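You operate a simulated robot arm through the tools that you are given. There is no shell and no other tool. Be economical: measure what you need, move in short steps, check, and stop when the job is done.

You are at the controls of a simulated two-armed robot. One attempt, no reset.

TASK
Wet the left patch of the short moulding and lay leaf from the green booklet on it.
Fine: brush with teal handle, open jar marked water; leaf by the flat brush with green handle, pressed with the white pad with yellow band; tools back, booklet shut, other patch untouched. Set down upright: brush with teal handle, flat brush with green handle.
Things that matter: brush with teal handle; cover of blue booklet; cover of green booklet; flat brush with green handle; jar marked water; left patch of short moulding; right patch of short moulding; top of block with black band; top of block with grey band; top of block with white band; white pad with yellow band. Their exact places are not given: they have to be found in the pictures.

It is judged by the outcome, as a careful person would: the job done as asked, and still so three seconds after it is handed in. It fails if anything else is knocked over, pushed out of place, dropped, spilled or broken.

THE ROBOT
Two 7-joint arms with two-finger parallel grippers on one trunk, on a base that drives. Base frame: it is fixed to the floor where the robot stands at the start and does not move with it; the origin is under the middle of the robot, x ahead of it, y to its left, z up. Lengths are in cm, angles in degrees, forces in N, time in s.
The left shoulder is at the start at [3, 11.9, 111], the right one opposite. With the tool pointing down near the work surface each hand reaches from about 24 to 66 cm from the robot's upright axis, wherever it stands, measured 20 degrees to its own side. Places, roughly: brush with teal handle (4x4x15 cm) [70, -50, 90]; cover of blue booklet [50, -20, 90]; cover of green booklet [50, -10, 90]; flat brush with green handle (7x3x14 cm) [70, -40, 90]; left patch of short moulding [50, -50, 90]; right patch of short moulding [50, -70, 90]; top of block with black band [60, -100, 90]; top of block with grey band [60, -110, 90]; top of block with white band [60, -90, 90]; white pad with yellow band (6x6x4 cm) [50, -40, 90]. Payload 3.43 kg a hand.
Tool frame (each hand has its own): the origin (TCP) lies between the finger pads and is the grasp point; the fingertips stand 3 cm ahead of it; z points along the fingers, y is the line along which they close. Largest opening 9.4 cm; finger width 2.8, thickness 1; the body of the gripper, 5 by 9.6 cm, starts 5.5 cm behind the TCP.
Orientation is that of the tool frame in the base frame, as [roll, pitch, yaw] about the fixed x, y, z axes, in that order (R = Rz(yaw) Ry(pitch) Rx(roll)). With the fingers straight down and closing along the base's y, the tool's x points along the base's -x, its y along +y and its z along -z.

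THE INTERFACE
- The arms move only by the tool move_arm. It takes "left_series", "right_series" or both (then of equal length, played together; a hand with none holds still); each is a list of rows, each an object (a shift or turn left out is 0, a gripper value left out holds the last) with "grip": the opening in per cent of the stroke, from 0 (shut) to 100 (fully open); "xyz": the shift along the tool's x, y, z in cm, a list of three; "rot": the turn, a rotation vector about the tool's x, y, z in degrees, a list of three. In form: [{"grip": grip, "xyz": [x, y, z], "rot": [rx, ry, rz]}, ...]. A call has 1 to 12 rows; each row shifts and turns the commanded pose from where the row before left it, along the tool's axes as they then stand. A row lasts 0.2 s, in which the tool goes at most 5 cm and 8.6 degrees; a call with a longer step from one row to the next is refused whole, and so is a gripper value outside its range. Where a pose cannot be reached the arm comes as near as it can. A force on the tool above 70 N (or 10 N above the force at the start of the call, whichever is more), or a blocked arm, ends the call early, and 0.2 s more pass. The fingers move at their own pace (about 7.2 cm/s each) and stop on an object; they squeeze with about 31 N. The grip force told is the motor's: it shows also when the fingers shut on nothing. Time passes only in rows, and 0.2 s behind the last, so rows that do not move let the fingers close. It gives the time, the measured TCP pose, the force on the tool (base axes), the opening and the grip force at its end, in the units of the frame above (readings bear some noise), with the torque about the TCP (base axes, N m) and any sound that the robot's microphone picked up, and new pictures: "views" is both (left out), scene, wrist or none (wrist: the cameras of the hands that moved).
- Cameras (640 x 400 px; columns grow to the right, rows downward): "scene" is now at [3.45, -2.52, 181.69]; the picture's right is [-0.33, -0.95, 0.00], its down [-0.76, 0.26, -0.59] and it looks along [0.56, -0.19, -0.81] (base axes); focal length 273 px, centre (320, 200). "left" rides on the left gripper at [7.6, -1.4, -10.2] in its tool frame; the picture's right is [0.18, 0.98, 0.00], its down [-0.75, 0.14, -0.64] and it looks along [-0.63, 0.12, 0.77] (tool axes); focal length 243 px, centre (320, 200). "right" rides on the right gripper at [7.6, 1.4, -10.2] in its tool frame; the picture's right is [-0.18, 0.98, 0.00], its down [-0.75, -0.14, -0.64] and it looks along [-0.63, -0.12, 0.77] (tool axes); focal length 243 px, centre (320, 200).
- lift_body(by): slides the trunk up (or, below 0, down) by that many cm; the arms and the scene camera ride with it, the base frame stays. It gives what a move gives, with no picture.
- base_move(legs): drives the robot by 1 to 6 legs, each [ahead, turn to the left] in cm and degrees, along the robot's own axes; the way and the turn of a leg run together, so that a leg with both is an arc; at most 150 cm and 180 degrees a leg. The arms and the cameras ride along, it lands a little off, and it stops where it bumps. It gives what a move gives, and a new picture of the scene camera.
- aim_head(pan, tilt): turns the head with the scene camera to pan (to the left, within 143 degrees either way) and tilt (down, from -29 to 69), counted from straight ahead of the robot. It gives what a move gives, and a new picture of the scene camera.
- locate(camera, pixels): for up to 12 pixels [column, row] of the newest picture of that camera ("zoom" is the newest enlarged one), the place [x, y, z] in the base frame of the surface seen there, good to about 0.2 cm, but the place of the scene camera against the robot may be out by one fixed shift of up to 1.2 cm in any direction. The clock stands still meanwhile.
- close_up(camera, box): a new picture of the part [left, top, right, bottom] of that camera's present view, enlarged. The clock stands still meanwhile.
- close_job(): hands the job in; it is judged then, once.

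Go step by step. Measure first, check grasps and placings, and put right what went wrong. The budget is 80 turns and 260 pictures, counting those below and the enlarged ones. Unless the task says otherwise, let go and move clear before handing in.

The tools are called after "Request:" as a command line: name --argument value ..., lists and objects as JSON in quotes. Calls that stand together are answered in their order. move_arm: Moves the arms, as the interface text tells. Its arguments: {"type":"object","properties":{"left_series":{"type":"array","items":{"type":"object","properties":{"grip":{"type":"number"},"xyz":{"type":"array","items":{"type":"number"}},"rot":{"type":"array","items":{"type":"number"}}}}},"right_series":{"type":"array","items":{"type":"object","properties":{"grip":{"type":"number"},"xyz":{"type":"array","items":{"type":"number"}},"rot":{"type":"array","items":{"type":"number"}}}}},"views":{"type":"string","enum":["both","scene","wrist","none"]}},"required":[]} The other tools are called the same way: lift_body (by) slides the trunk up or down; base_move (legs) drives the base; aim_head (pan, tilt) turns the head that bears the scene camera; locate (camera, pixels) gives the place of the surface under pixels of a picture; close_up (camera, box) takes an enlarged picture of a part of a camera's view; close_job () hands the job in.

At the start:

```text
clock: 0.0
left_tool_pos: [42.73, -4.33, 126.1]
left_ee_rot: [180.0, 0.0, 180.0]
left_contact_force: [0.6, 1.1, 0.6]
left_wrist_torque: [0.01, 0.01, 0.02]
left_grip_width: 9.38
left_grasp_force: 0.2
right_tool_pos: [26.25, -33.86, 124.42]
right_ee_rot: [180.0, 0.0, -180.0]
right_contact_force: [0.0, 0.3, 0.1]
right_wrist_torque: [-0.02, -0.02, 0.01]
right_grip_width: 9.39
right_grasp_force: 0.0
trunk travel left (down, up): [-37.5, 3.5]
robot x, y, heading: [-0.15, 0.16, 0.1]
head pan, tilt: [-19.0, 53.8]
```

scene: 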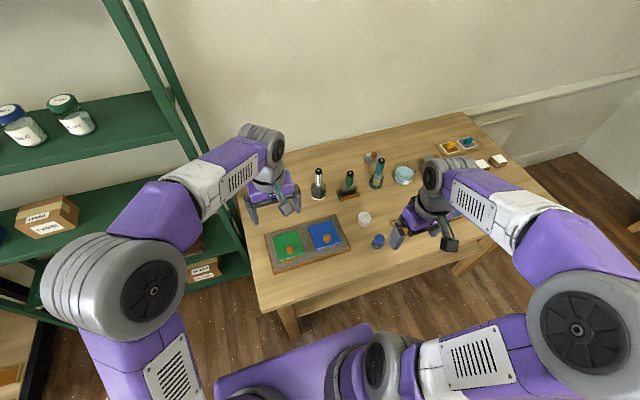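
right: 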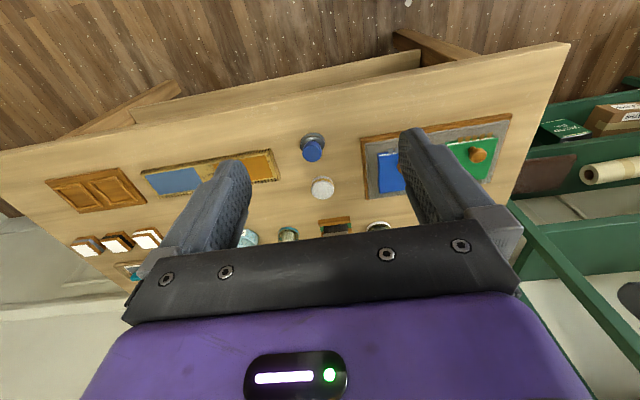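
left: 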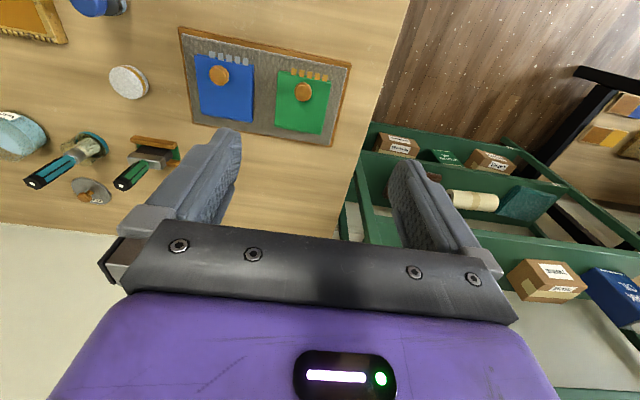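

The scene picture shows the table with the booklets (285,246 / 325,236), brushes near (318,185), (348,185), (377,172) and a jar near (403,175). I take enlarged views to tell them apart.

Request:
close_up --camera "scene" --box '[230, 130, 430, 280]'

Request:
close_up --camera "right" --box '[20, 100, 420, 300]'

Request:
close_up --camera "left" --box '[0, 0, 360, 225]'

```text
2.67 times, centred on (330, 205) of scene
```

zoom: 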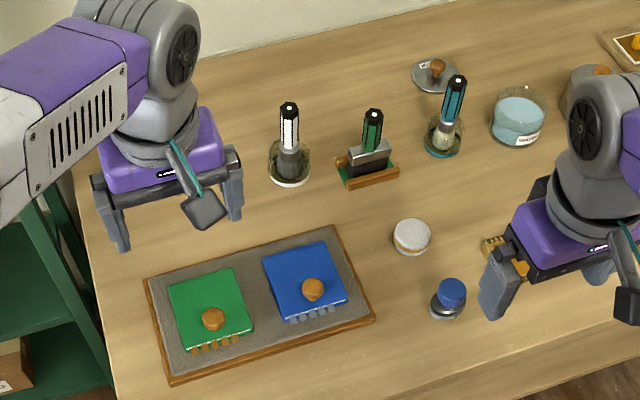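

```text
1.60 times, centred on (220, 200) of right
```

zoom: 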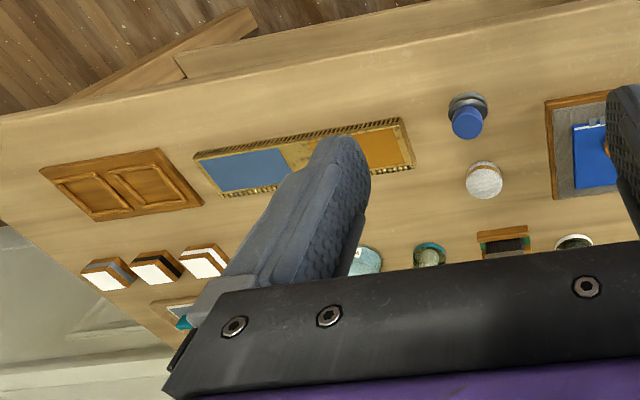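

```text
1.78 times, centred on (180, 112) of left
```

zoom: 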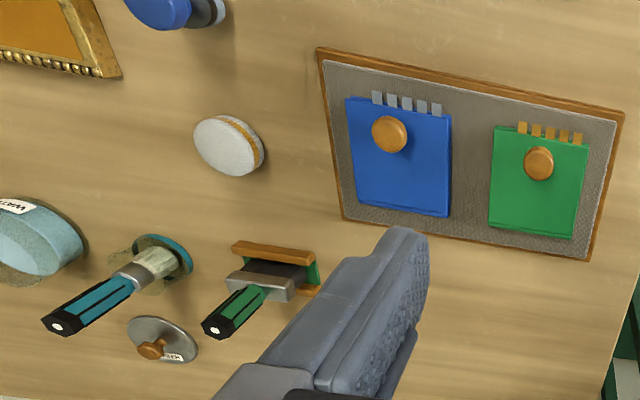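

The left camera shows the teal brush in its holder, the green flat brush in a wooden holder, the white pad with its band, and the open water jar. I aim the head further right and measure the items seen so far.

Request:
locate --camera "scene" --pixels '[[318, 172], [350, 173], [380, 161], [404, 172], [364, 217], [285, 246], [293, 252], [326, 236], [378, 240], [272, 300], [295, 307], [365, 155]]'

Request:
aim_head --pan -50 --tilt 45

```text
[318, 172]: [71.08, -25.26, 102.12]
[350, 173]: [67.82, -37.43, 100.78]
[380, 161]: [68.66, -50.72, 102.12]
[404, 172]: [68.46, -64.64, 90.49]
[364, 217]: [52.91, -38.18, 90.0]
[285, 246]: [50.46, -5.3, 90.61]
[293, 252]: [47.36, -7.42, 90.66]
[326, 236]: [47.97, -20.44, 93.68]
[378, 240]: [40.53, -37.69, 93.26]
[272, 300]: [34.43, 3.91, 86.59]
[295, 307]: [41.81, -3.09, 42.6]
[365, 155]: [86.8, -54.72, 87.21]
```

```text
clock: 1.0
left_tool_pos: [42.77, -4.4, 126.18]
left_ee_rot: [180.0, 0.0, -179.9]
left_contact_force: [-0.6, 0.2, 0.2]
left_wrist_torque: [-0.02, 0.0, 0.0]
left_grip_width: 9.4
left_grasp_force: 0.0
right_tool_pos: [26.3, -33.95, 124.39]
right_ee_rot: [-180.0, -0.1, -180.0]
right_contact_force: [0.8, 0.6, -0.2]
right_wrist_torque: [-0.01, -0.01, 0.0]
right_grip_width: 9.4
right_grasp_force: 0.0
trunk travel left (down, up): [-37.5, 3.5]
robot x, y, heading: [0.27, -0.02, 0.1]
head pan, tilt: [-50.0, 45.0]
```

scene: 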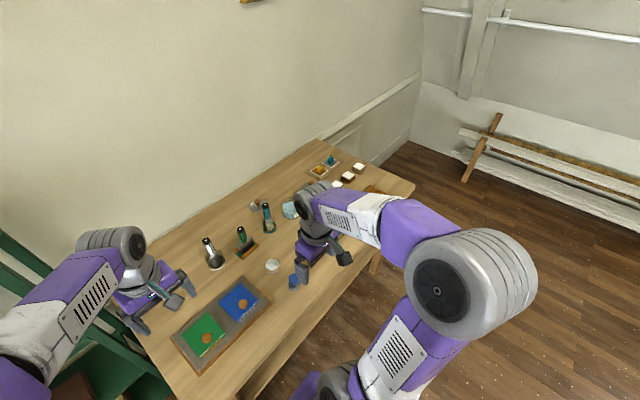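

The table runs from y about +8 to −115 and its near edge is at x≈34; I need to shift the robot to its right. I look left and down at the base to check clearances first.

Request:
aim_head --pan 45 --tilt 40

Request:
aim_head --pan -120 --tilt 45

Request:
aim_head --pan -10 --tilt 69

```text
clock: 2.7
left_tool_pos: [42.73, -4.42, 126.07]
left_ee_rot: [179.9, -0.1, 180.0]
left_contact_force: [0.1, 0.3, -0.7]
left_wrist_torque: [-0.04, -0.03, 0.0]
left_grip_width: 9.42
left_grasp_force: 0.1
right_tool_pos: [26.42, -33.84, 124.32]
right_ee_rot: [-180.0, -0.1, -180.0]
right_contact_force: [0.2, 0.3, 0.1]
right_wrist_torque: [0.01, -0.03, 0.0]
right_grip_width: 9.41
right_grasp_force: 0.1
trunk travel left (down, up): [-37.5, 3.5]
robot x, y, heading: [0.17, 0.1, 0.2]
head pan, tilt: [45.0, 40.0]
```

scene: 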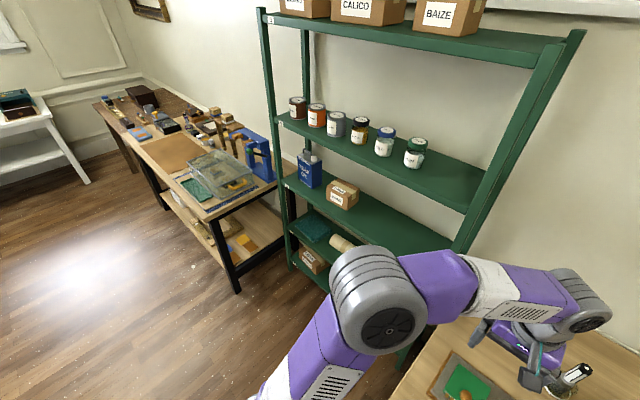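

```text
clock: 5.2
left_tool_pos: [42.65, -4.34, 126.09]
left_ee_rot: [-179.9, -0.1, 179.9]
left_contact_force: [-0.9, 0.0, -0.1]
left_wrist_torque: [0.0, -0.02, 0.05]
left_grip_width: 9.38
left_grasp_force: 0.0
right_tool_pos: [26.34, -33.93, 124.34]
right_ee_rot: [-180.0, -0.1, 179.9]
right_contact_force: [0.6, -0.1, -0.1]
right_wrist_torque: [-0.01, 0.01, -0.01]
right_grip_width: 9.4
right_grasp_force: 0.0
trunk travel left (down, up): [-37.5, 3.5]
robot x, y, heading: [-0.01, -0.37, 0.0]
head pan, tilt: [-120.0, 45.0]
```

scene: 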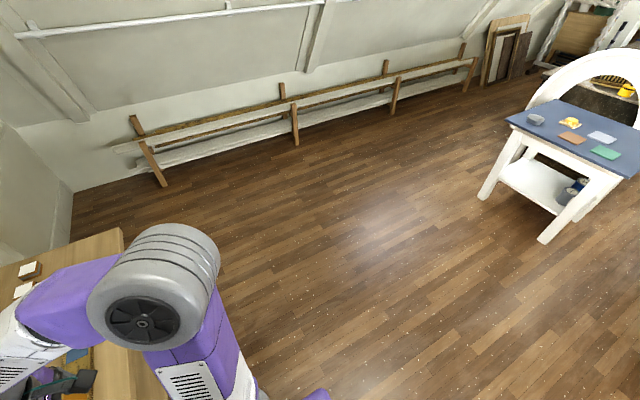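

```text
clock: 7.1
left_tool_pos: [42.66, -4.3, 126.03]
left_ee_rot: [-180.0, 0.0, 180.0]
left_contact_force: [-0.2, -0.4, 0.3]
left_wrist_torque: [-0.02, 0.02, 0.0]
left_grip_width: 9.4
left_grasp_force: 0.1
right_tool_pos: [26.43, -33.89, 124.29]
right_ee_rot: [-180.0, 0.0, 179.9]
right_contact_force: [0.2, 0.6, -0.5]
right_wrist_torque: [0.0, 0.01, 0.02]
right_grip_width: 9.38
right_grasp_force: 0.0
trunk travel left (down, up): [-37.5, 3.5]
robot x, y, heading: [0.23, -0.21, 0.1]
head pan, tilt: [-10.0, 68.8]
```

scene: 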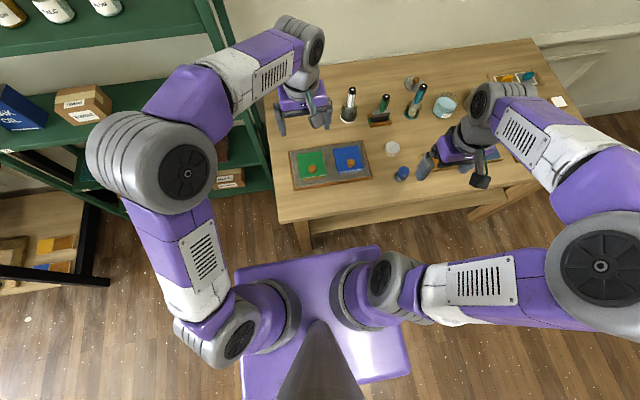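

The floor behind is free and the left elbow stands close to the shelf. I measure the front of the purple body and the table edge for clearance.

Request:
locate --camera "scene" --pixels '[[310, 262], [245, 290], [378, 252], [400, 360], [330, 214], [420, 200], [130, 150], [262, 160], [150, 110], [275, 370]]'

```text
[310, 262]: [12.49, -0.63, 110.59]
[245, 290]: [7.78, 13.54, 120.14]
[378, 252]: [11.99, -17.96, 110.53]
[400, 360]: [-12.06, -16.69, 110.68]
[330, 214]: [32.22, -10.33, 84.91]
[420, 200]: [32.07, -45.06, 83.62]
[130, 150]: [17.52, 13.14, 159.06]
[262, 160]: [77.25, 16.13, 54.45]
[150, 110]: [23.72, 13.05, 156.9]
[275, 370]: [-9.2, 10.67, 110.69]
```

Body front is at x≈12.5, table edge at ≈33. I back off, shift 36 cm to the right and come forward to about x=11.

Request:
base_move --legs '[[-25, 0], [0, -90], [36, 0], [0, 90], [35, 0]]'

Request:
aim_head --pan 0 --tilt 60

```text
clock: 20.2
left_tool_pos: [52.52, -41.9, 126.24]
left_ee_rot: [180.0, 0.0, 178.5]
left_contact_force: [-0.2, 1.4, 0.2]
left_wrist_torque: [0.0, -0.02, -0.03]
left_grip_width: 9.4
left_grasp_force: 0.1
right_tool_pos: [35.33, -71.05, 124.42]
right_ee_rot: [-180.0, 0.0, 178.5]
right_contact_force: [-0.1, 0.9, 0.4]
right_wrist_torque: [0.03, -0.02, 0.0]
right_grip_width: 9.41
right_grasp_force: 0.2
trunk travel left (down, up): [-37.5, 3.5]
robot x, y, heading: [9.76, -36.46, -1.4]
head pan, tilt: [-10.0, 68.8]
```

scene: 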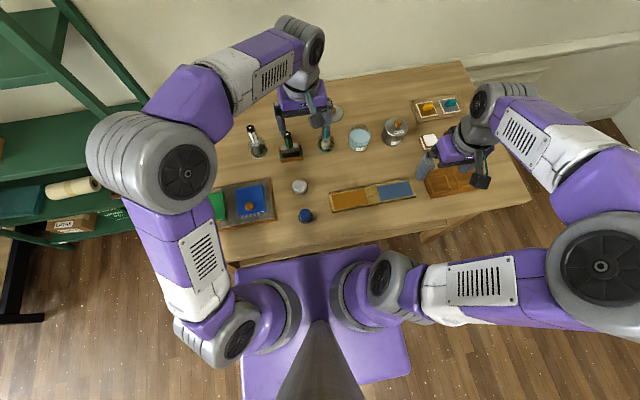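

```text
clock: 21.0
left_tool_pos: [52.51, -41.95, 126.16]
left_ee_rot: [179.9, 0.1, 178.5]
left_contact_force: [-0.3, 0.8, 0.1]
left_wrist_torque: [-0.04, 0.01, -0.01]
left_grip_width: 9.4
left_grasp_force: 0.1
right_tool_pos: [35.4, -71.01, 124.42]
right_ee_rot: [-180.0, 0.1, 178.3]
right_contact_force: [-0.4, -0.7, -0.5]
right_wrist_torque: [0.05, 0.0, 0.02]
right_grip_width: 9.37
right_grasp_force: 0.0
trunk travel left (down, up): [-37.5, 3.5]
robot x, y, heading: [9.72, -36.5, -1.5]
head pan, tilt: [0.0, 60.0]
```

scene: 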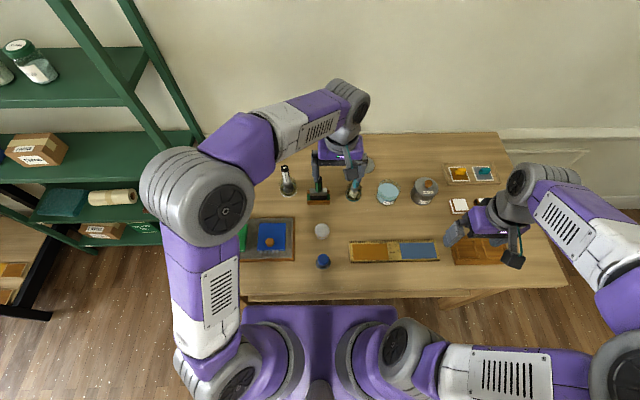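

The view is good; I enlarge the workplace and move the left hand away back-left afterwards.

Request:
close_up --camera "scene" --box '[270, 150, 530, 290]'

Request:
close_up --camera "left" --box '[0, 0, 640, 230]'

Request:
close_up --camera "right" --box '[150, 0, 640, 260]'

```text
2.46 times, centred on (400, 220) of scene
```

zoom: 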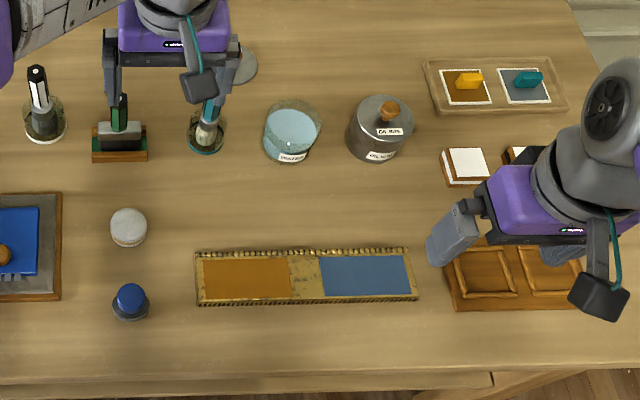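

```text
1.00 times, centred on (320, 115) of left (not enlarged: the box is as wide or as high as the picture)
```

zoom: 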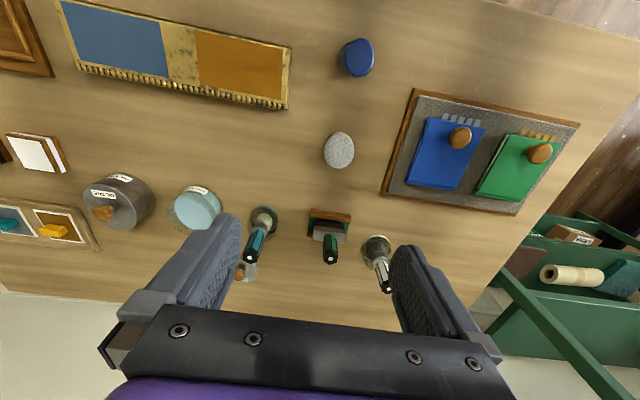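

```text
1.31 times, centred on (395, 130) of right
```

zoom: 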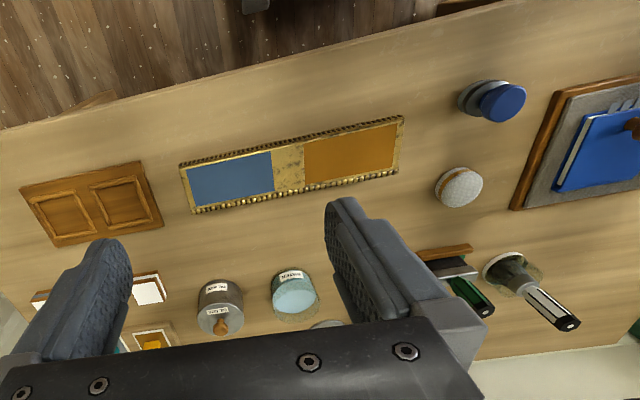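

From the left wrist camera I can measure everything without the scene camera's shift.

Request:
locate --camera "left" --pixels '[[330, 248], [326, 236], [330, 214], [260, 232], [253, 252], [265, 212], [340, 150], [540, 153], [195, 210], [197, 190], [240, 65], [515, 165]]'

Request:
close_up --camera "left" --box '[150, 100, 450, 287]'

Request:
close_up --camera "left" --box '[360, 60, 600, 230]'

```text
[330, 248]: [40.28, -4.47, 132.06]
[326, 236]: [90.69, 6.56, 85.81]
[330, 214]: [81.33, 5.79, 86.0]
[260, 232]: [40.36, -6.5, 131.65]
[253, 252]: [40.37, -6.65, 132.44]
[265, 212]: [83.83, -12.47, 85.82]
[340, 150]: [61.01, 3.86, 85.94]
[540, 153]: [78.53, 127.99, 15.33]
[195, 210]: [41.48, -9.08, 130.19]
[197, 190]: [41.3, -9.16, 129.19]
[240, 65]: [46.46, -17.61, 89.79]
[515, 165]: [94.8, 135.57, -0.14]
```

```text
2.13 times, centred on (300, 194) of left
```

zoom: 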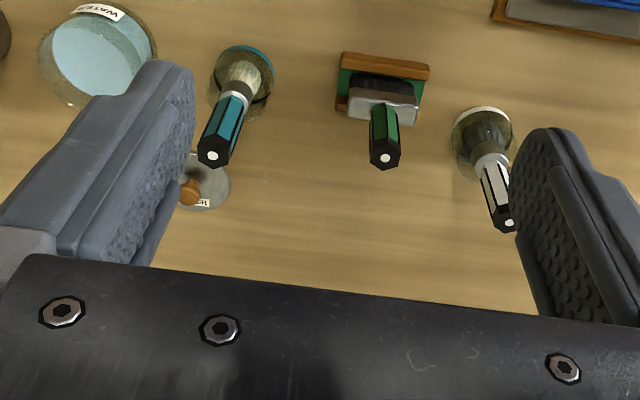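

```text
2.35 times, centred on (480, 145) of left
```

zoom: 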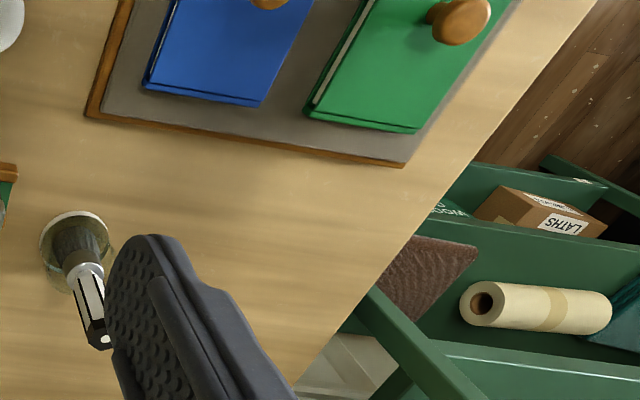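

Locate used the older wrist picture, so I refresh pictures with a move: the left hand moves back 10 cm towards the robot and left, the right holds.

Request:
move_arm --left_series '[{"xyz": [4, 0, 0]}, {"xyz": [4, 0, 0]}, {"xyz": [4, 0, 0]}, {"xyz": [0, 0, 0]}]' --right_series '[{"xyz": [0, 0, 0]}, {"xyz": [0, 0, 0]}, {"xyz": [0, 0, 0]}, {"xyz": [0, 0, 0]}]'

```text
clock: 22.0
left_tool_pos: [40.4, -41.58, 126.23]
left_ee_rot: [180.0, 0.0, 178.6]
left_contact_force: [-0.5, 0.6, -0.1]
left_wrist_torque: [0.0, 0.01, 0.0]
left_grip_width: 9.37
left_grasp_force: 0.0
right_tool_pos: [35.46, -71.01, 124.44]
right_ee_rot: [-180.0, -0.1, 178.4]
right_contact_force: [-0.6, -0.1, 0.2]
right_wrist_torque: [-0.01, -0.01, 0.01]
right_grip_width: 9.4
right_grasp_force: 0.1
trunk travel left (down, up): [-37.5, 3.5]
robot x, y, heading: [9.91, -36.33, -1.5]
head pan, tilt: [0.0, 60.0]
```

scene: 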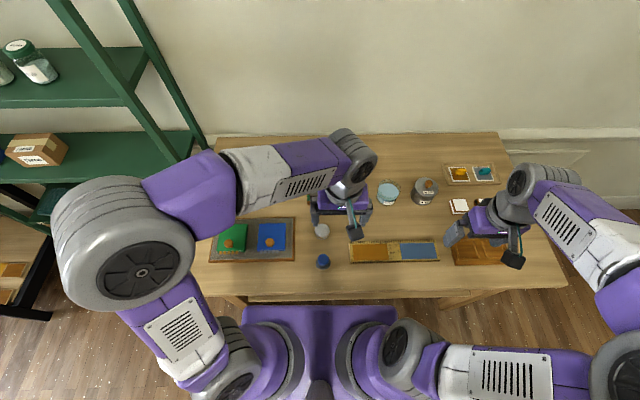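
right: 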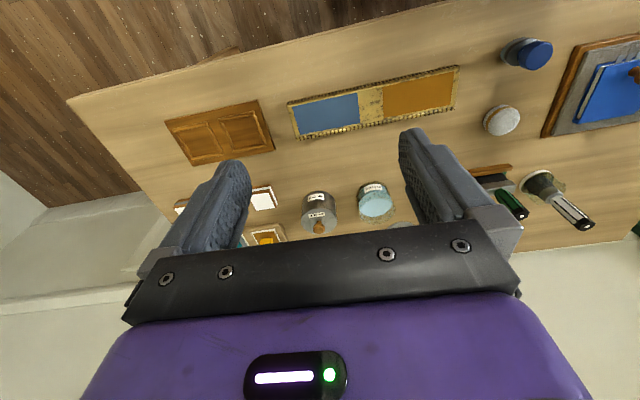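
left: 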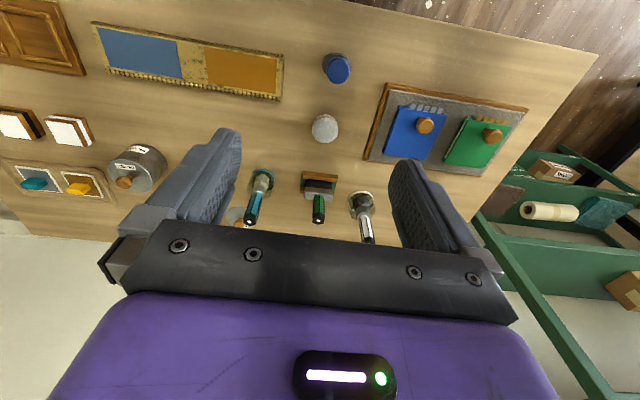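

Fresh wrist pictures; I measure items with the left camera (brush tops 319,218 and 250,218; pad 325,128; knob 492,136) and the jar and patch with the right.

Request:
locate --camera "left" --pixels '[[319, 218], [319, 205], [320, 185], [250, 219], [258, 195], [264, 176], [325, 128], [325, 140], [492, 135], [465, 150], [243, 70], [320, 173]]'

Request:
locate --camera "right" --pixels '[[375, 206], [372, 187], [358, 200], [391, 200], [420, 95], [384, 90], [458, 75], [455, 108], [388, 118], [330, 115], [502, 120]]'

Request:
close_up --camera "left" --box '[220, 150, 400, 262]'

Request:
close_up --camera "left" --box '[360, 70, 540, 182]'

```text
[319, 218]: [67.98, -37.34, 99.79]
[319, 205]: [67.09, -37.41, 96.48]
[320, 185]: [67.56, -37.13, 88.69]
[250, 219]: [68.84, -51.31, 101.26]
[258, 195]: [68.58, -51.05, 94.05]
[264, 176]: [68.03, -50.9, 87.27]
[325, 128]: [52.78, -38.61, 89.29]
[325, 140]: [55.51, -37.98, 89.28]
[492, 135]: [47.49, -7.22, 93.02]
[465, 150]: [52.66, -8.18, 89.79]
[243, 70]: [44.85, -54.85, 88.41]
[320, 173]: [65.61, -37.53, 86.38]
```

```text
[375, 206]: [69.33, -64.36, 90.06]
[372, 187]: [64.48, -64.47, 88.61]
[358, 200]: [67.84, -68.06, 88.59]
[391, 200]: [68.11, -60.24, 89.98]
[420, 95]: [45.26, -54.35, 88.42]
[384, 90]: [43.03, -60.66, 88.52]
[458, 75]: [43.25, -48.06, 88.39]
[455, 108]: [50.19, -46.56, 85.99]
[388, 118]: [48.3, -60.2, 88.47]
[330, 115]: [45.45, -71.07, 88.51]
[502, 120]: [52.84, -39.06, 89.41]
```

```text
3.56 times, centred on (310, 206) of left
```

zoom: 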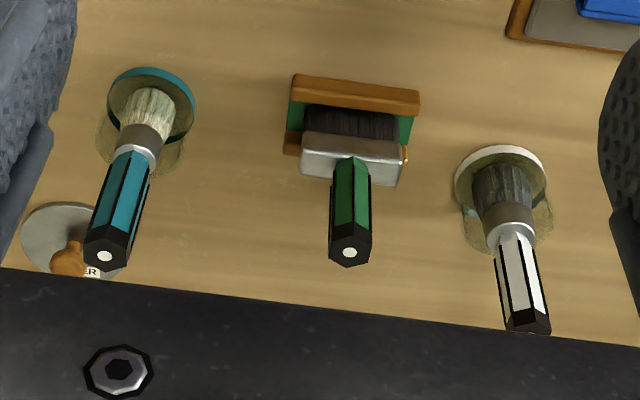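

```text
3.56 times, centred on (450, 126) of left
```

zoom: 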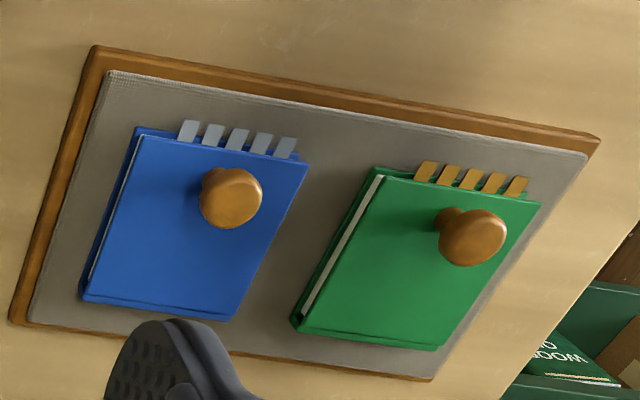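

Booklet hinges are likely at the far edge (knob and tabs at the near edge). I bring the right hand above the teal brush (68.8,−51.2) and the left hand above the green booklet's knob (47.5,−7.2), squaring both yaws.

Request:
move_arm --right_series '[{"xyz": [0, 0, 0], "rot": [0, 0, -1.6]}, {"xyz": [-4.77, 0, 0]}, {"xyz": [-4.77, 0, 0]}, {"xyz": [-4.77, 0, 0]}, {"xyz": [-4.77, 0, 0]}, {"xyz": [-4.77, 0, 0]}, {"xyz": [-4.77, 0, 0]}, {"xyz": [-4.77, 0, 0]}, {"xyz": [0, 4.95, 0]}, {"xyz": [0, 4.95, 0]}, {"xyz": [0, 4.95, 0]}, {"xyz": [0, 4.95, 0]}]' --left_series '[{"xyz": [0, 0, 0], "rot": [0, 0, -1.4]}, {"xyz": [0, 4.9, 0]}, {"xyz": [0, 4.9, 0]}, {"xyz": [0, 4.9, 0]}, {"xyz": [0, 4.9, 0]}, {"xyz": [0, 4.9, 0]}, {"xyz": [0, 4.9, 0]}, {"xyz": [0, 4.9, 0]}, {"xyz": [-4, 0, 2]}, {"xyz": [-3, 0, 3]}, {"xyz": [0, 0, 4]}, {"xyz": [0, 0, 4]}]'

```text
clock: 24.6
left_tool_pos: [47.72, -7.0, 113.1]
left_ee_rot: [-179.8, 0.0, 179.9]
left_contact_force: [-0.1, 0.2, -0.4]
left_wrist_torque: [-0.02, 0.03, 0.01]
left_grip_width: 9.4
left_grasp_force: 0.0
right_tool_pos: [68.46, -50.78, 124.14]
right_ee_rot: [-180.0, -0.1, -179.8]
right_contact_force: [-0.6, 0.3, -0.2]
right_wrist_torque: [-0.04, -0.01, 0.01]
right_grip_width: 9.4
right_grasp_force: 0.0
trunk travel left (down, up): [-37.5, 3.5]
robot x, y, heading: [9.92, -36.19, -1.4]
head pan, tilt: [0.0, 60.0]
```

scene: 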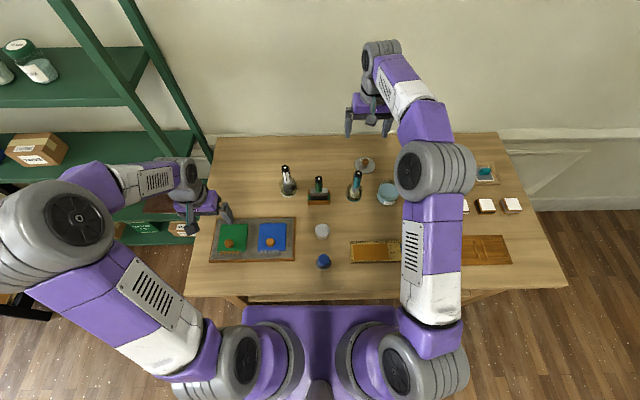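
right: 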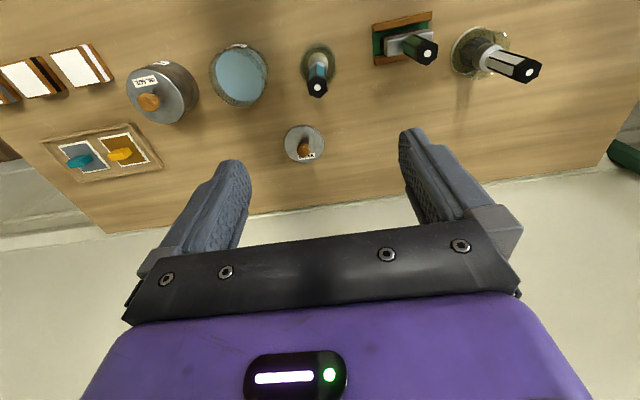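
left: 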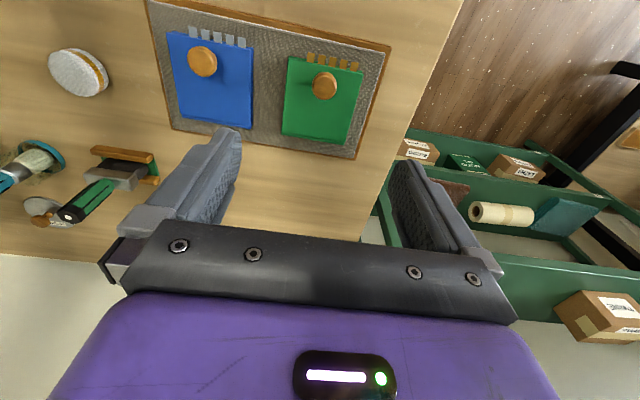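

The right camera shows the teal brush top at (317,87), ahead in the line of the tool. I measure it, the jar and the flat brush, and the green knob from the left camera.

Request:
locate --camera "right" --pixels '[[318, 87], [318, 72], [318, 58], [429, 52], [238, 48], [213, 75], [266, 75], [240, 104], [240, 75]]'

Request:
locate --camera "left" --pixels '[[325, 84], [325, 95], [290, 62], [362, 74], [284, 132], [347, 143], [310, 60], [339, 66], [70, 214], [118, 176]]'

Request:
close_up --camera "right" --box '[200, 20, 360, 120]'

Request:
close_up --camera "left" --box '[260, 30, 400, 170]'

```text
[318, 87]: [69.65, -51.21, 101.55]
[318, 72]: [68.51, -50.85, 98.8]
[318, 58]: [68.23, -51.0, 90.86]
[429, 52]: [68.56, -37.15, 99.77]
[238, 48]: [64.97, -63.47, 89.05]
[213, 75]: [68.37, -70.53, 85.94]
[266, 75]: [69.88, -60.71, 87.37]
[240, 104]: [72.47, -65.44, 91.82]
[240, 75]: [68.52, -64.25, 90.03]
```

```text
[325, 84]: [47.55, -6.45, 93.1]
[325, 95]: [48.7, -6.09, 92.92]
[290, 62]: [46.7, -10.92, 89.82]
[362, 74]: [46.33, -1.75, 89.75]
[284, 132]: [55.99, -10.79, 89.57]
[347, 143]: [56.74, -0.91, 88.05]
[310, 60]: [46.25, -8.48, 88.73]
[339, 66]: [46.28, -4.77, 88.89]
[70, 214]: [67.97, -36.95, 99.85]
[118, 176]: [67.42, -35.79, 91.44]
```

```text
4.00 times, centred on (280, 70) of right
```

zoom: 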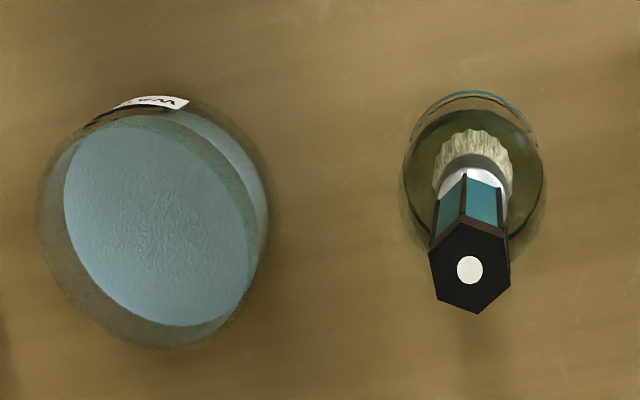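

```text
2.86 times, centred on (330, 100) of left
```

zoom: 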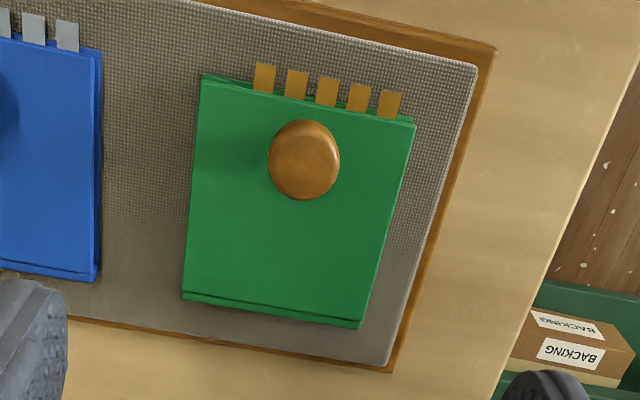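

Teal brush stands at (69.0,−51.0) with its top at 101.5. I lower the right hand to z≈98.5 around the handle and close.

Request:
move_arm --right_series '[{"xyz": [-0.4, -0.25, 4.3]}, {"xyz": [0, 0, 4.3]}, {"xyz": [0, 0, 4.3]}, {"xyz": [0, 0, 4.3]}, {"xyz": [0, 0, 4.3]}, {"xyz": [0, 0, 4.1]}, {}, {"grip": 0}, {}, {}, {}, {}]'

```text
clock: 27.2
left_tool_pos: [47.59, -7.06, 113.21]
left_ee_rot: [180.0, 0.0, 179.9]
left_contact_force: [-0.1, 0.0, -0.4]
left_wrist_torque: [-0.01, -0.01, 0.03]
left_grip_width: 9.38
left_grasp_force: 0.0
right_tool_pos: [69.08, -51.23, 98.84]
right_ee_rot: [180.0, 0.0, -179.9]
right_contact_force: [-0.6, -0.1, -0.5]
right_wrist_torque: [0.02, 0.02, -0.02]
right_grip_width: 2.49
right_grasp_force: 31.0
trunk travel left (down, up): [-37.5, 3.5]
robot x, y, heading: [9.9, -36.45, -1.5]
head pan, tilt: [0.0, 60.0]
```

scene: 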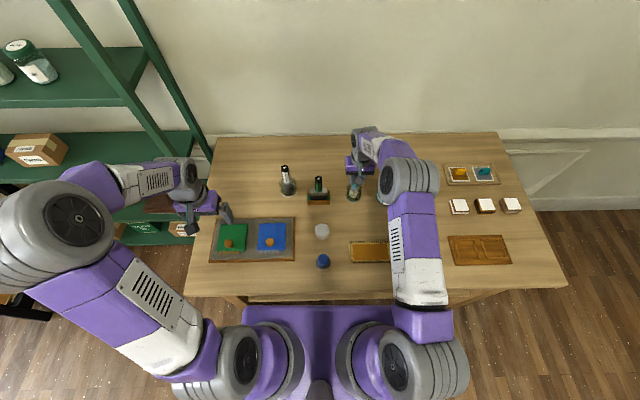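
right: 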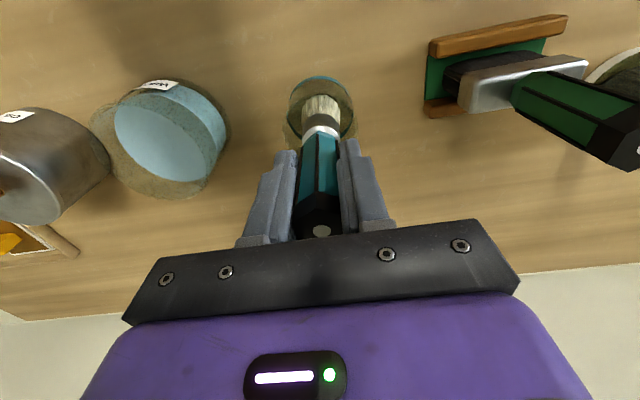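

Held (2.49 cm, 31 N). I lift it 9 cm and check the pot stays.

Request:
move_arm --right_series '[{"xyz": [0, 0, -1.5]}, {"xyz": [0, 0, -2.5]}, {"xyz": [0, 0, -2.5]}, {"xyz": [0, 0, -2.5]}, {}]' --views "both"

```text
clock: 28.4
left_tool_pos: [47.62, -7.03, 113.03]
left_ee_rot: [180.0, 0.0, 179.9]
left_contact_force: [-0.1, -0.2, 0.5]
left_wrist_torque: [-0.01, -0.02, -0.01]
left_grip_width: 9.4
left_grasp_force: 0.1
right_tool_pos: [69.23, -51.41, 107.69]
right_ee_rot: [-179.9, 0.0, -179.9]
right_contact_force: [-0.1, -0.5, -1.4]
right_wrist_torque: [-0.01, 0.01, -0.02]
right_grip_width: 2.49
right_grasp_force: 31.2
trunk travel left (down, up): [-37.5, 3.5]
robot x, y, heading: [10.12, -36.78, -1.4]
head pan, tilt: [0.0, 60.0]
```

scene: 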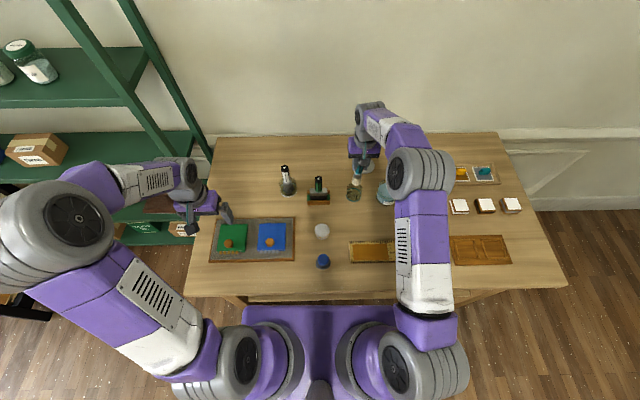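
right: 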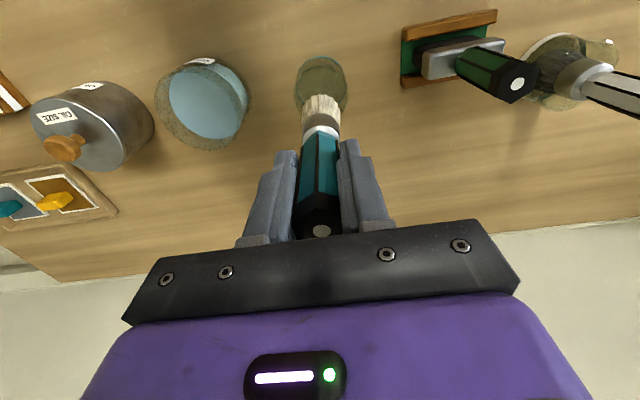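

The brush is out, the pot remained. I measure bristle tip (320,98), pot rim and jar rim.

Request:
locate --camera "right" --pixels '[[320, 98], [320, 112], [320, 56], [299, 82], [345, 82], [204, 62], [165, 105], [246, 95], [205, 140], [205, 100], [320, 75]]'

Request:
close_up --camera "right" --box '[140, 40, 380, 190]'

```text
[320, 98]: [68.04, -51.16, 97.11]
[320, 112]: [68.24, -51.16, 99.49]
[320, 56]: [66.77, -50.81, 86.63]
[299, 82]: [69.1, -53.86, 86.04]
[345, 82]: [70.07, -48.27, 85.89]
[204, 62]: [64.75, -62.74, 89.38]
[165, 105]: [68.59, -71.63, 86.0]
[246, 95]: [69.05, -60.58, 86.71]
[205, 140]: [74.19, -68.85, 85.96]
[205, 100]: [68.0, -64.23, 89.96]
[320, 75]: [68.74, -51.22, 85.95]
```

```text
2.67 times, centred on (260, 115) of right
```

zoom: 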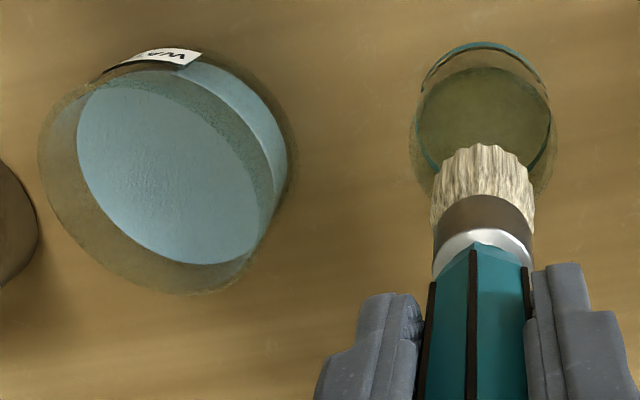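

Bristle tip sits about 11 cm below the TCP. I carry it over the jar centre (68.4,−64.3) at this height and check before dipping.

Request:
move_arm --right_series '[{"xyz": [0.3, -4.3, 0]}, {"xyz": [0.3, -4.3, 0]}, {"xyz": [0.2, -4.3, 0]}, {}]'

Request:
close_up --camera "right" --box '[220, 20, 420, 145]'

Request:
close_up --camera "scene" --box '[320, 130, 440, 220]'

```text
clock: 29.4
left_tool_pos: [47.55, -7.06, 113.1]
left_ee_rot: [-180.0, 0.0, 179.9]
left_contact_force: [0.1, -0.2, -1.0]
left_wrist_torque: [-0.01, -0.04, 0.0]
left_grip_width: 9.39
left_grasp_force: 0.1
right_tool_pos: [68.53, -64.38, 107.7]
right_ee_rot: [-179.9, 0.0, -179.8]
right_contact_force: [0.0, -0.1, 0.3]
right_wrist_torque: [0.0, 0.01, -0.03]
right_grip_width: 2.46
right_grasp_force: 31.0
trunk travel left (down, up): [-37.5, 3.5]
robot x, y, heading: [10.02, -36.24, -1.6]
head pan, tilt: [0.0, 60.0]
```

scene: 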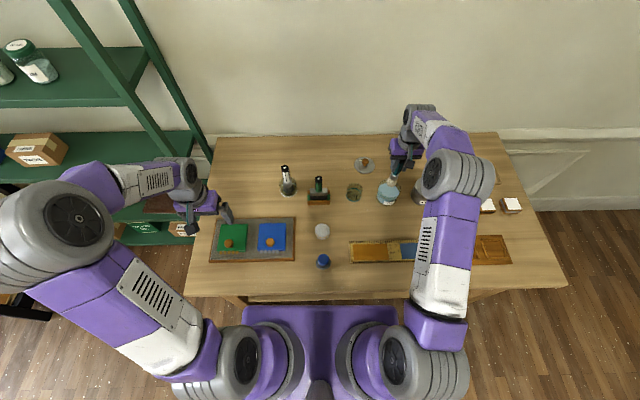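
right: 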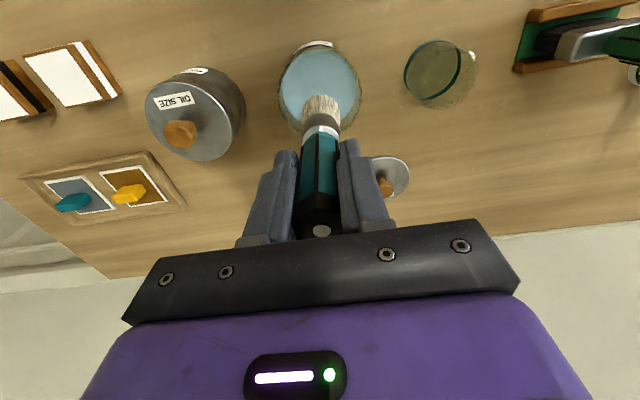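

```text
3.20 times, centred on (320, 82) of right
```

zoom: 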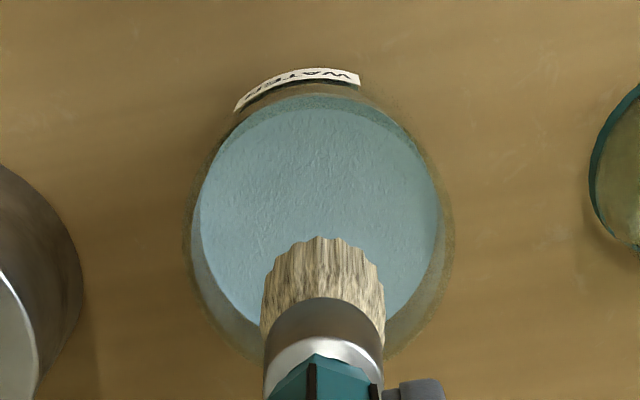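

```text
4.44 times, centred on (380, 175) of scene
```

zoom: 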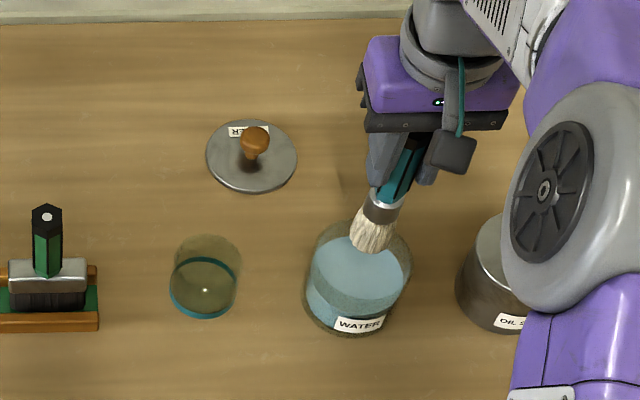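

I locate the centre and edges of the water surface to confirm alignment.

Request:
locate --camera "zoom" --pixels '[[318, 210], [205, 210], [430, 210], [318, 105], [240, 300], [400, 300], [322, 240]]'

Request:
locate --camera "right" --pixels '[[319, 85], [284, 85], [354, 85], [319, 54], [296, 112], [345, 112], [321, 96]]'

```text
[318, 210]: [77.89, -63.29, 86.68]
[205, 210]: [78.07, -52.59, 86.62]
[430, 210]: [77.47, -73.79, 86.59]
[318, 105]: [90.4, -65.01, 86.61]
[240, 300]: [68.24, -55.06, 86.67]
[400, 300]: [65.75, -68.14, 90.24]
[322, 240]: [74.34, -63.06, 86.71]
```

```text
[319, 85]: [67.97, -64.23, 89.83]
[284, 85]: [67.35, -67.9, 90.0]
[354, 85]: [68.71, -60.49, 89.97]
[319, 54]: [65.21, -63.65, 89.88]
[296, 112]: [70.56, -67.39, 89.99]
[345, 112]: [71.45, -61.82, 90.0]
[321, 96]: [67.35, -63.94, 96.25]
```

Aligned with the water centre (68.5,−64.2, surface z 90). I dip the tip to about z 88, hold, and rise slowly with a pause to drain.

Request:
move_arm --right_series '[{"xyz": [0, 0, 2.5]}, {"xyz": [0, 0, 2.5]}, {"xyz": [0, 0, 2]}, {"xyz": [0, 0, 1.2]}, {}, {}, {}, {"xyz": [0, 0, -1.2]}, {"xyz": [0, 0, -1.5]}, {"xyz": [0, 0, -2]}, {}, {}]'

Request:
move_arm --right_series '[{}, {}, {}, {}, {"xyz": [0, 0, -2]}, {"xyz": [0, 0, -2]}, {}]'

Request:
close_up --camera "right" --box '[220, 20, 420, 145]'

```text
clock: 32.0
left_tool_pos: [47.65, -7.11, 113.22]
left_ee_rot: [-180.0, 0.1, 179.8]
left_contact_force: [-0.8, 0.6, -0.2]
left_wrist_torque: [-0.01, -0.01, 0.0]
left_grip_width: 9.4
left_grasp_force: 0.0
right_tool_pos: [68.19, -64.31, 104.31]
right_ee_rot: [-180.0, 0.0, -179.9]
right_contact_force: [-0.3, 0.9, -0.1]
right_wrist_torque: [-0.03, -0.01, 0.0]
right_grip_width: 2.38
right_grasp_force: 31.5
trunk travel left (down, up): [-37.5, 3.5]
robot x, y, heading: [9.95, -36.6, -1.3]
head pan, tilt: [0.0, 60.0]
```

scene: 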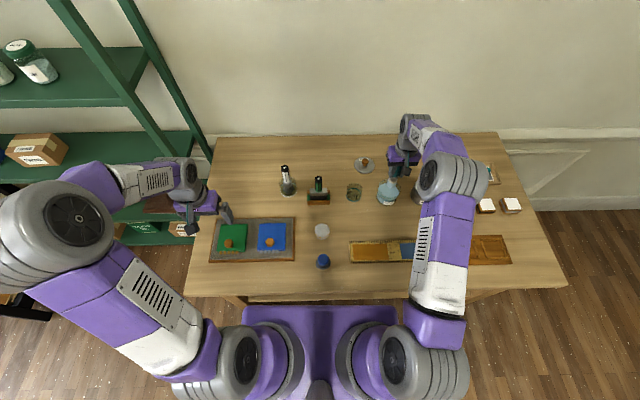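
right: 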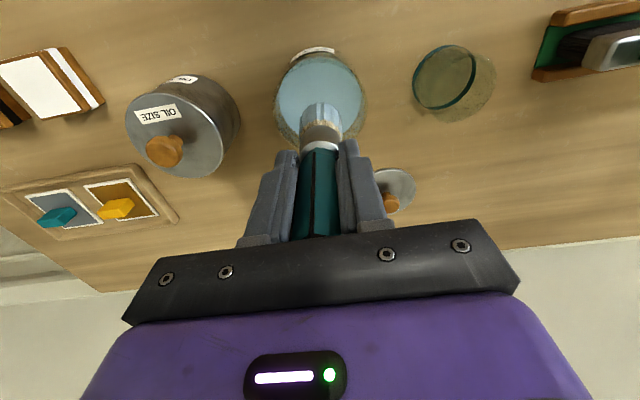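

```text
clock: 33.6
left_tool_pos: [47.57, -7.09, 113.18]
left_ee_rot: [180.0, 0.0, 179.9]
left_contact_force: [-0.3, -0.5, -0.2]
left_wrist_torque: [0.01, -0.01, 0.0]
left_grip_width: 9.42
left_grasp_force: 0.0
right_tool_pos: [68.28, -64.37, 108.32]
right_ee_rot: [-180.0, 0.0, -179.8]
right_contact_force: [-0.7, -0.1, 0.2]
right_wrist_torque: [-0.03, 0.02, -0.02]
right_grip_width: 2.36
right_grasp_force: 30.7
trunk travel left (down, up): [-37.5, 3.5]
robot x, y, heading: [9.88, -36.58, -1.3]
head pan, tilt: [0.0, 60.0]
```

scene: 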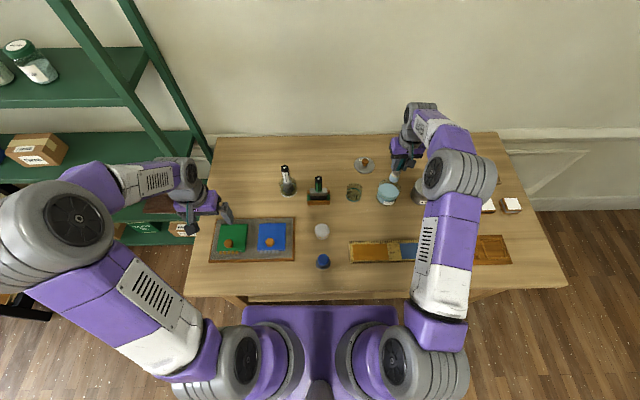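
right: 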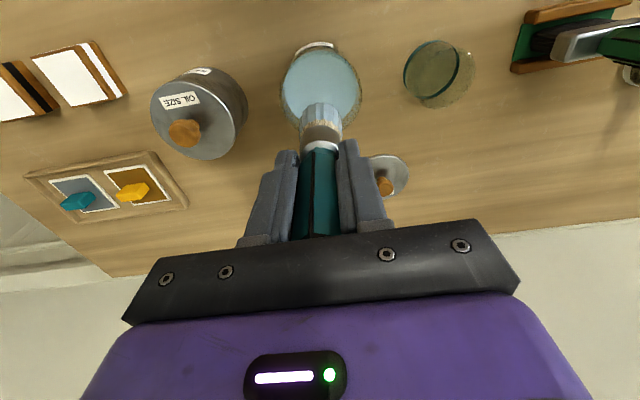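

```text
3.20 times, centred on (320, 82) of right
```

zoom: 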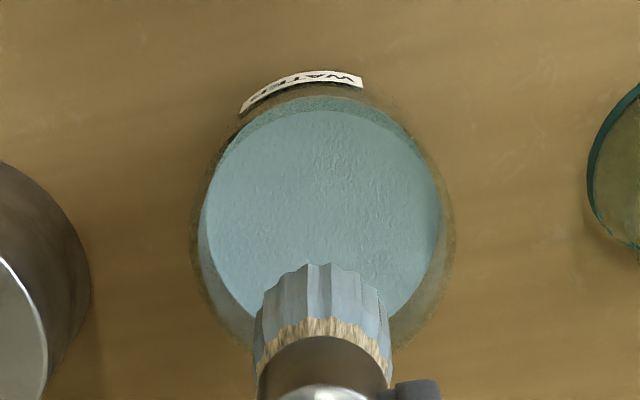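

The bristles are visibly wet (blue), but the handle seems to have turned and slid slightly in the grip. I measure the tip again and the patch corners.

Request:
locate --camera "right" --pixels '[[321, 104], [310, 106], [332, 106], [321, 118], [321, 145]]'

Request:
locate --camera "scene" --pixels '[[352, 245], [387, 244], [352, 259], [388, 260], [400, 244], [322, 231], [323, 263]]'

Request:
close_up --camera "scene" --box '[300, 205, 440, 285]'

```text
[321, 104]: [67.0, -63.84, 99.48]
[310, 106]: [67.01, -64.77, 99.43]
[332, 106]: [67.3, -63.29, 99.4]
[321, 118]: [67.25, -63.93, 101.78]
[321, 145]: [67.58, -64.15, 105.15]
```

```text
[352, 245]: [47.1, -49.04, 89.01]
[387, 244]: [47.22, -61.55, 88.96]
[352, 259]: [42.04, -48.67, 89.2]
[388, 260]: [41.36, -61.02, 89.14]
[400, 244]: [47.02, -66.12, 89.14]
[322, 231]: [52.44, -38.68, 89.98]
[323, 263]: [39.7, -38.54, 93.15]
```

```text
4.57 times, centred on (370, 245) of scene
```

zoom: 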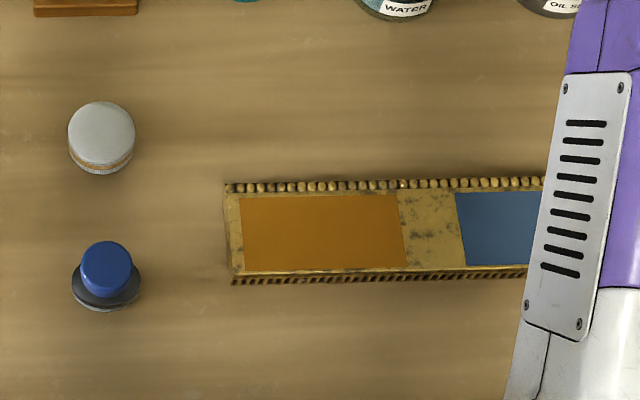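

The brush slid up about 2.5 cm in the grip on touching bottom; the tip is now 8.9 cm below the TCP. I move toward the patch, staying beyond it, to measure its corners with the wrist camera.

Request:
move_arm --right_series '[{"xyz": [0, 4, 0]}, {"xyz": [0, 4, 0]}, {"xyz": [4, 2.3, 0]}, {"xyz": [4, 0, 0]}, {"xyz": [4, 0, 0]}, {}]'

Request:
close_up --camera "right" --box '[180, 0, 460, 175]'

```text
clock: 35.0
left_tool_pos: [47.75, -7.14, 113.17]
left_ee_rot: [-180.0, -0.1, 179.9]
left_contact_force: [0.0, -0.4, 0.1]
left_wrist_torque: [-0.01, 0.01, -0.01]
left_grip_width: 9.41
left_grasp_force: 0.2
right_tool_pos: [56.31, -54.03, 108.32]
right_ee_rot: [179.9, -0.1, -179.9]
right_contact_force: [-0.3, 0.1, -0.3]
right_wrist_torque: [0.02, 0.0, 0.01]
right_grip_width: 2.36
right_grasp_force: 30.5
trunk travel left (down, up): [-37.5, 3.5]
robot x, y, heading: [10.2, -36.44, -1.6]
head pan, tilt: [0.0, 60.0]
```

scene: 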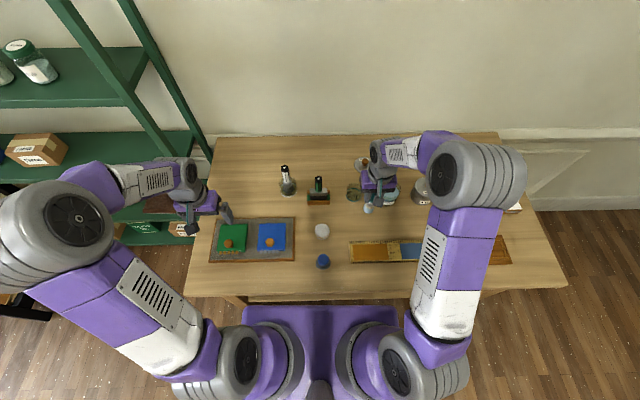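
right: 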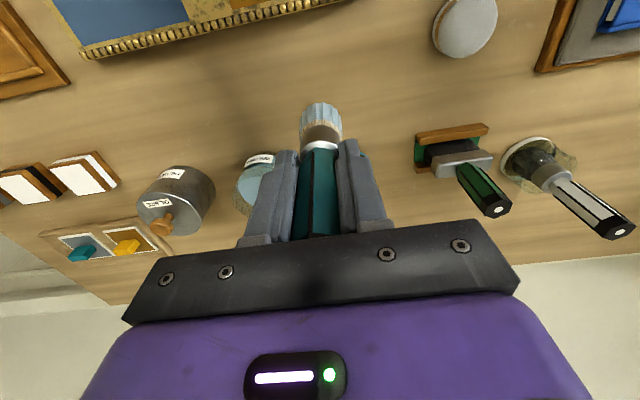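

```text
2.29 times, centred on (320, 88) of right
```

zoom: 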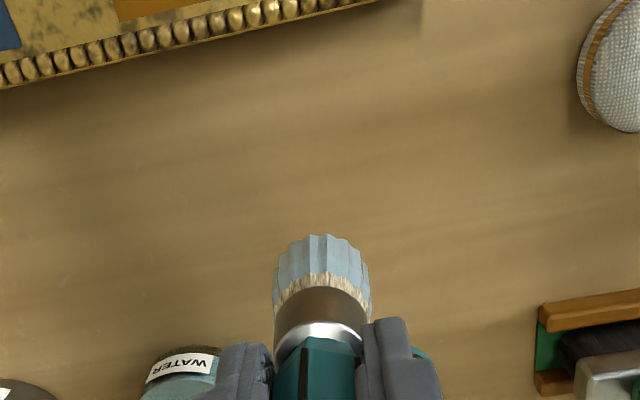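

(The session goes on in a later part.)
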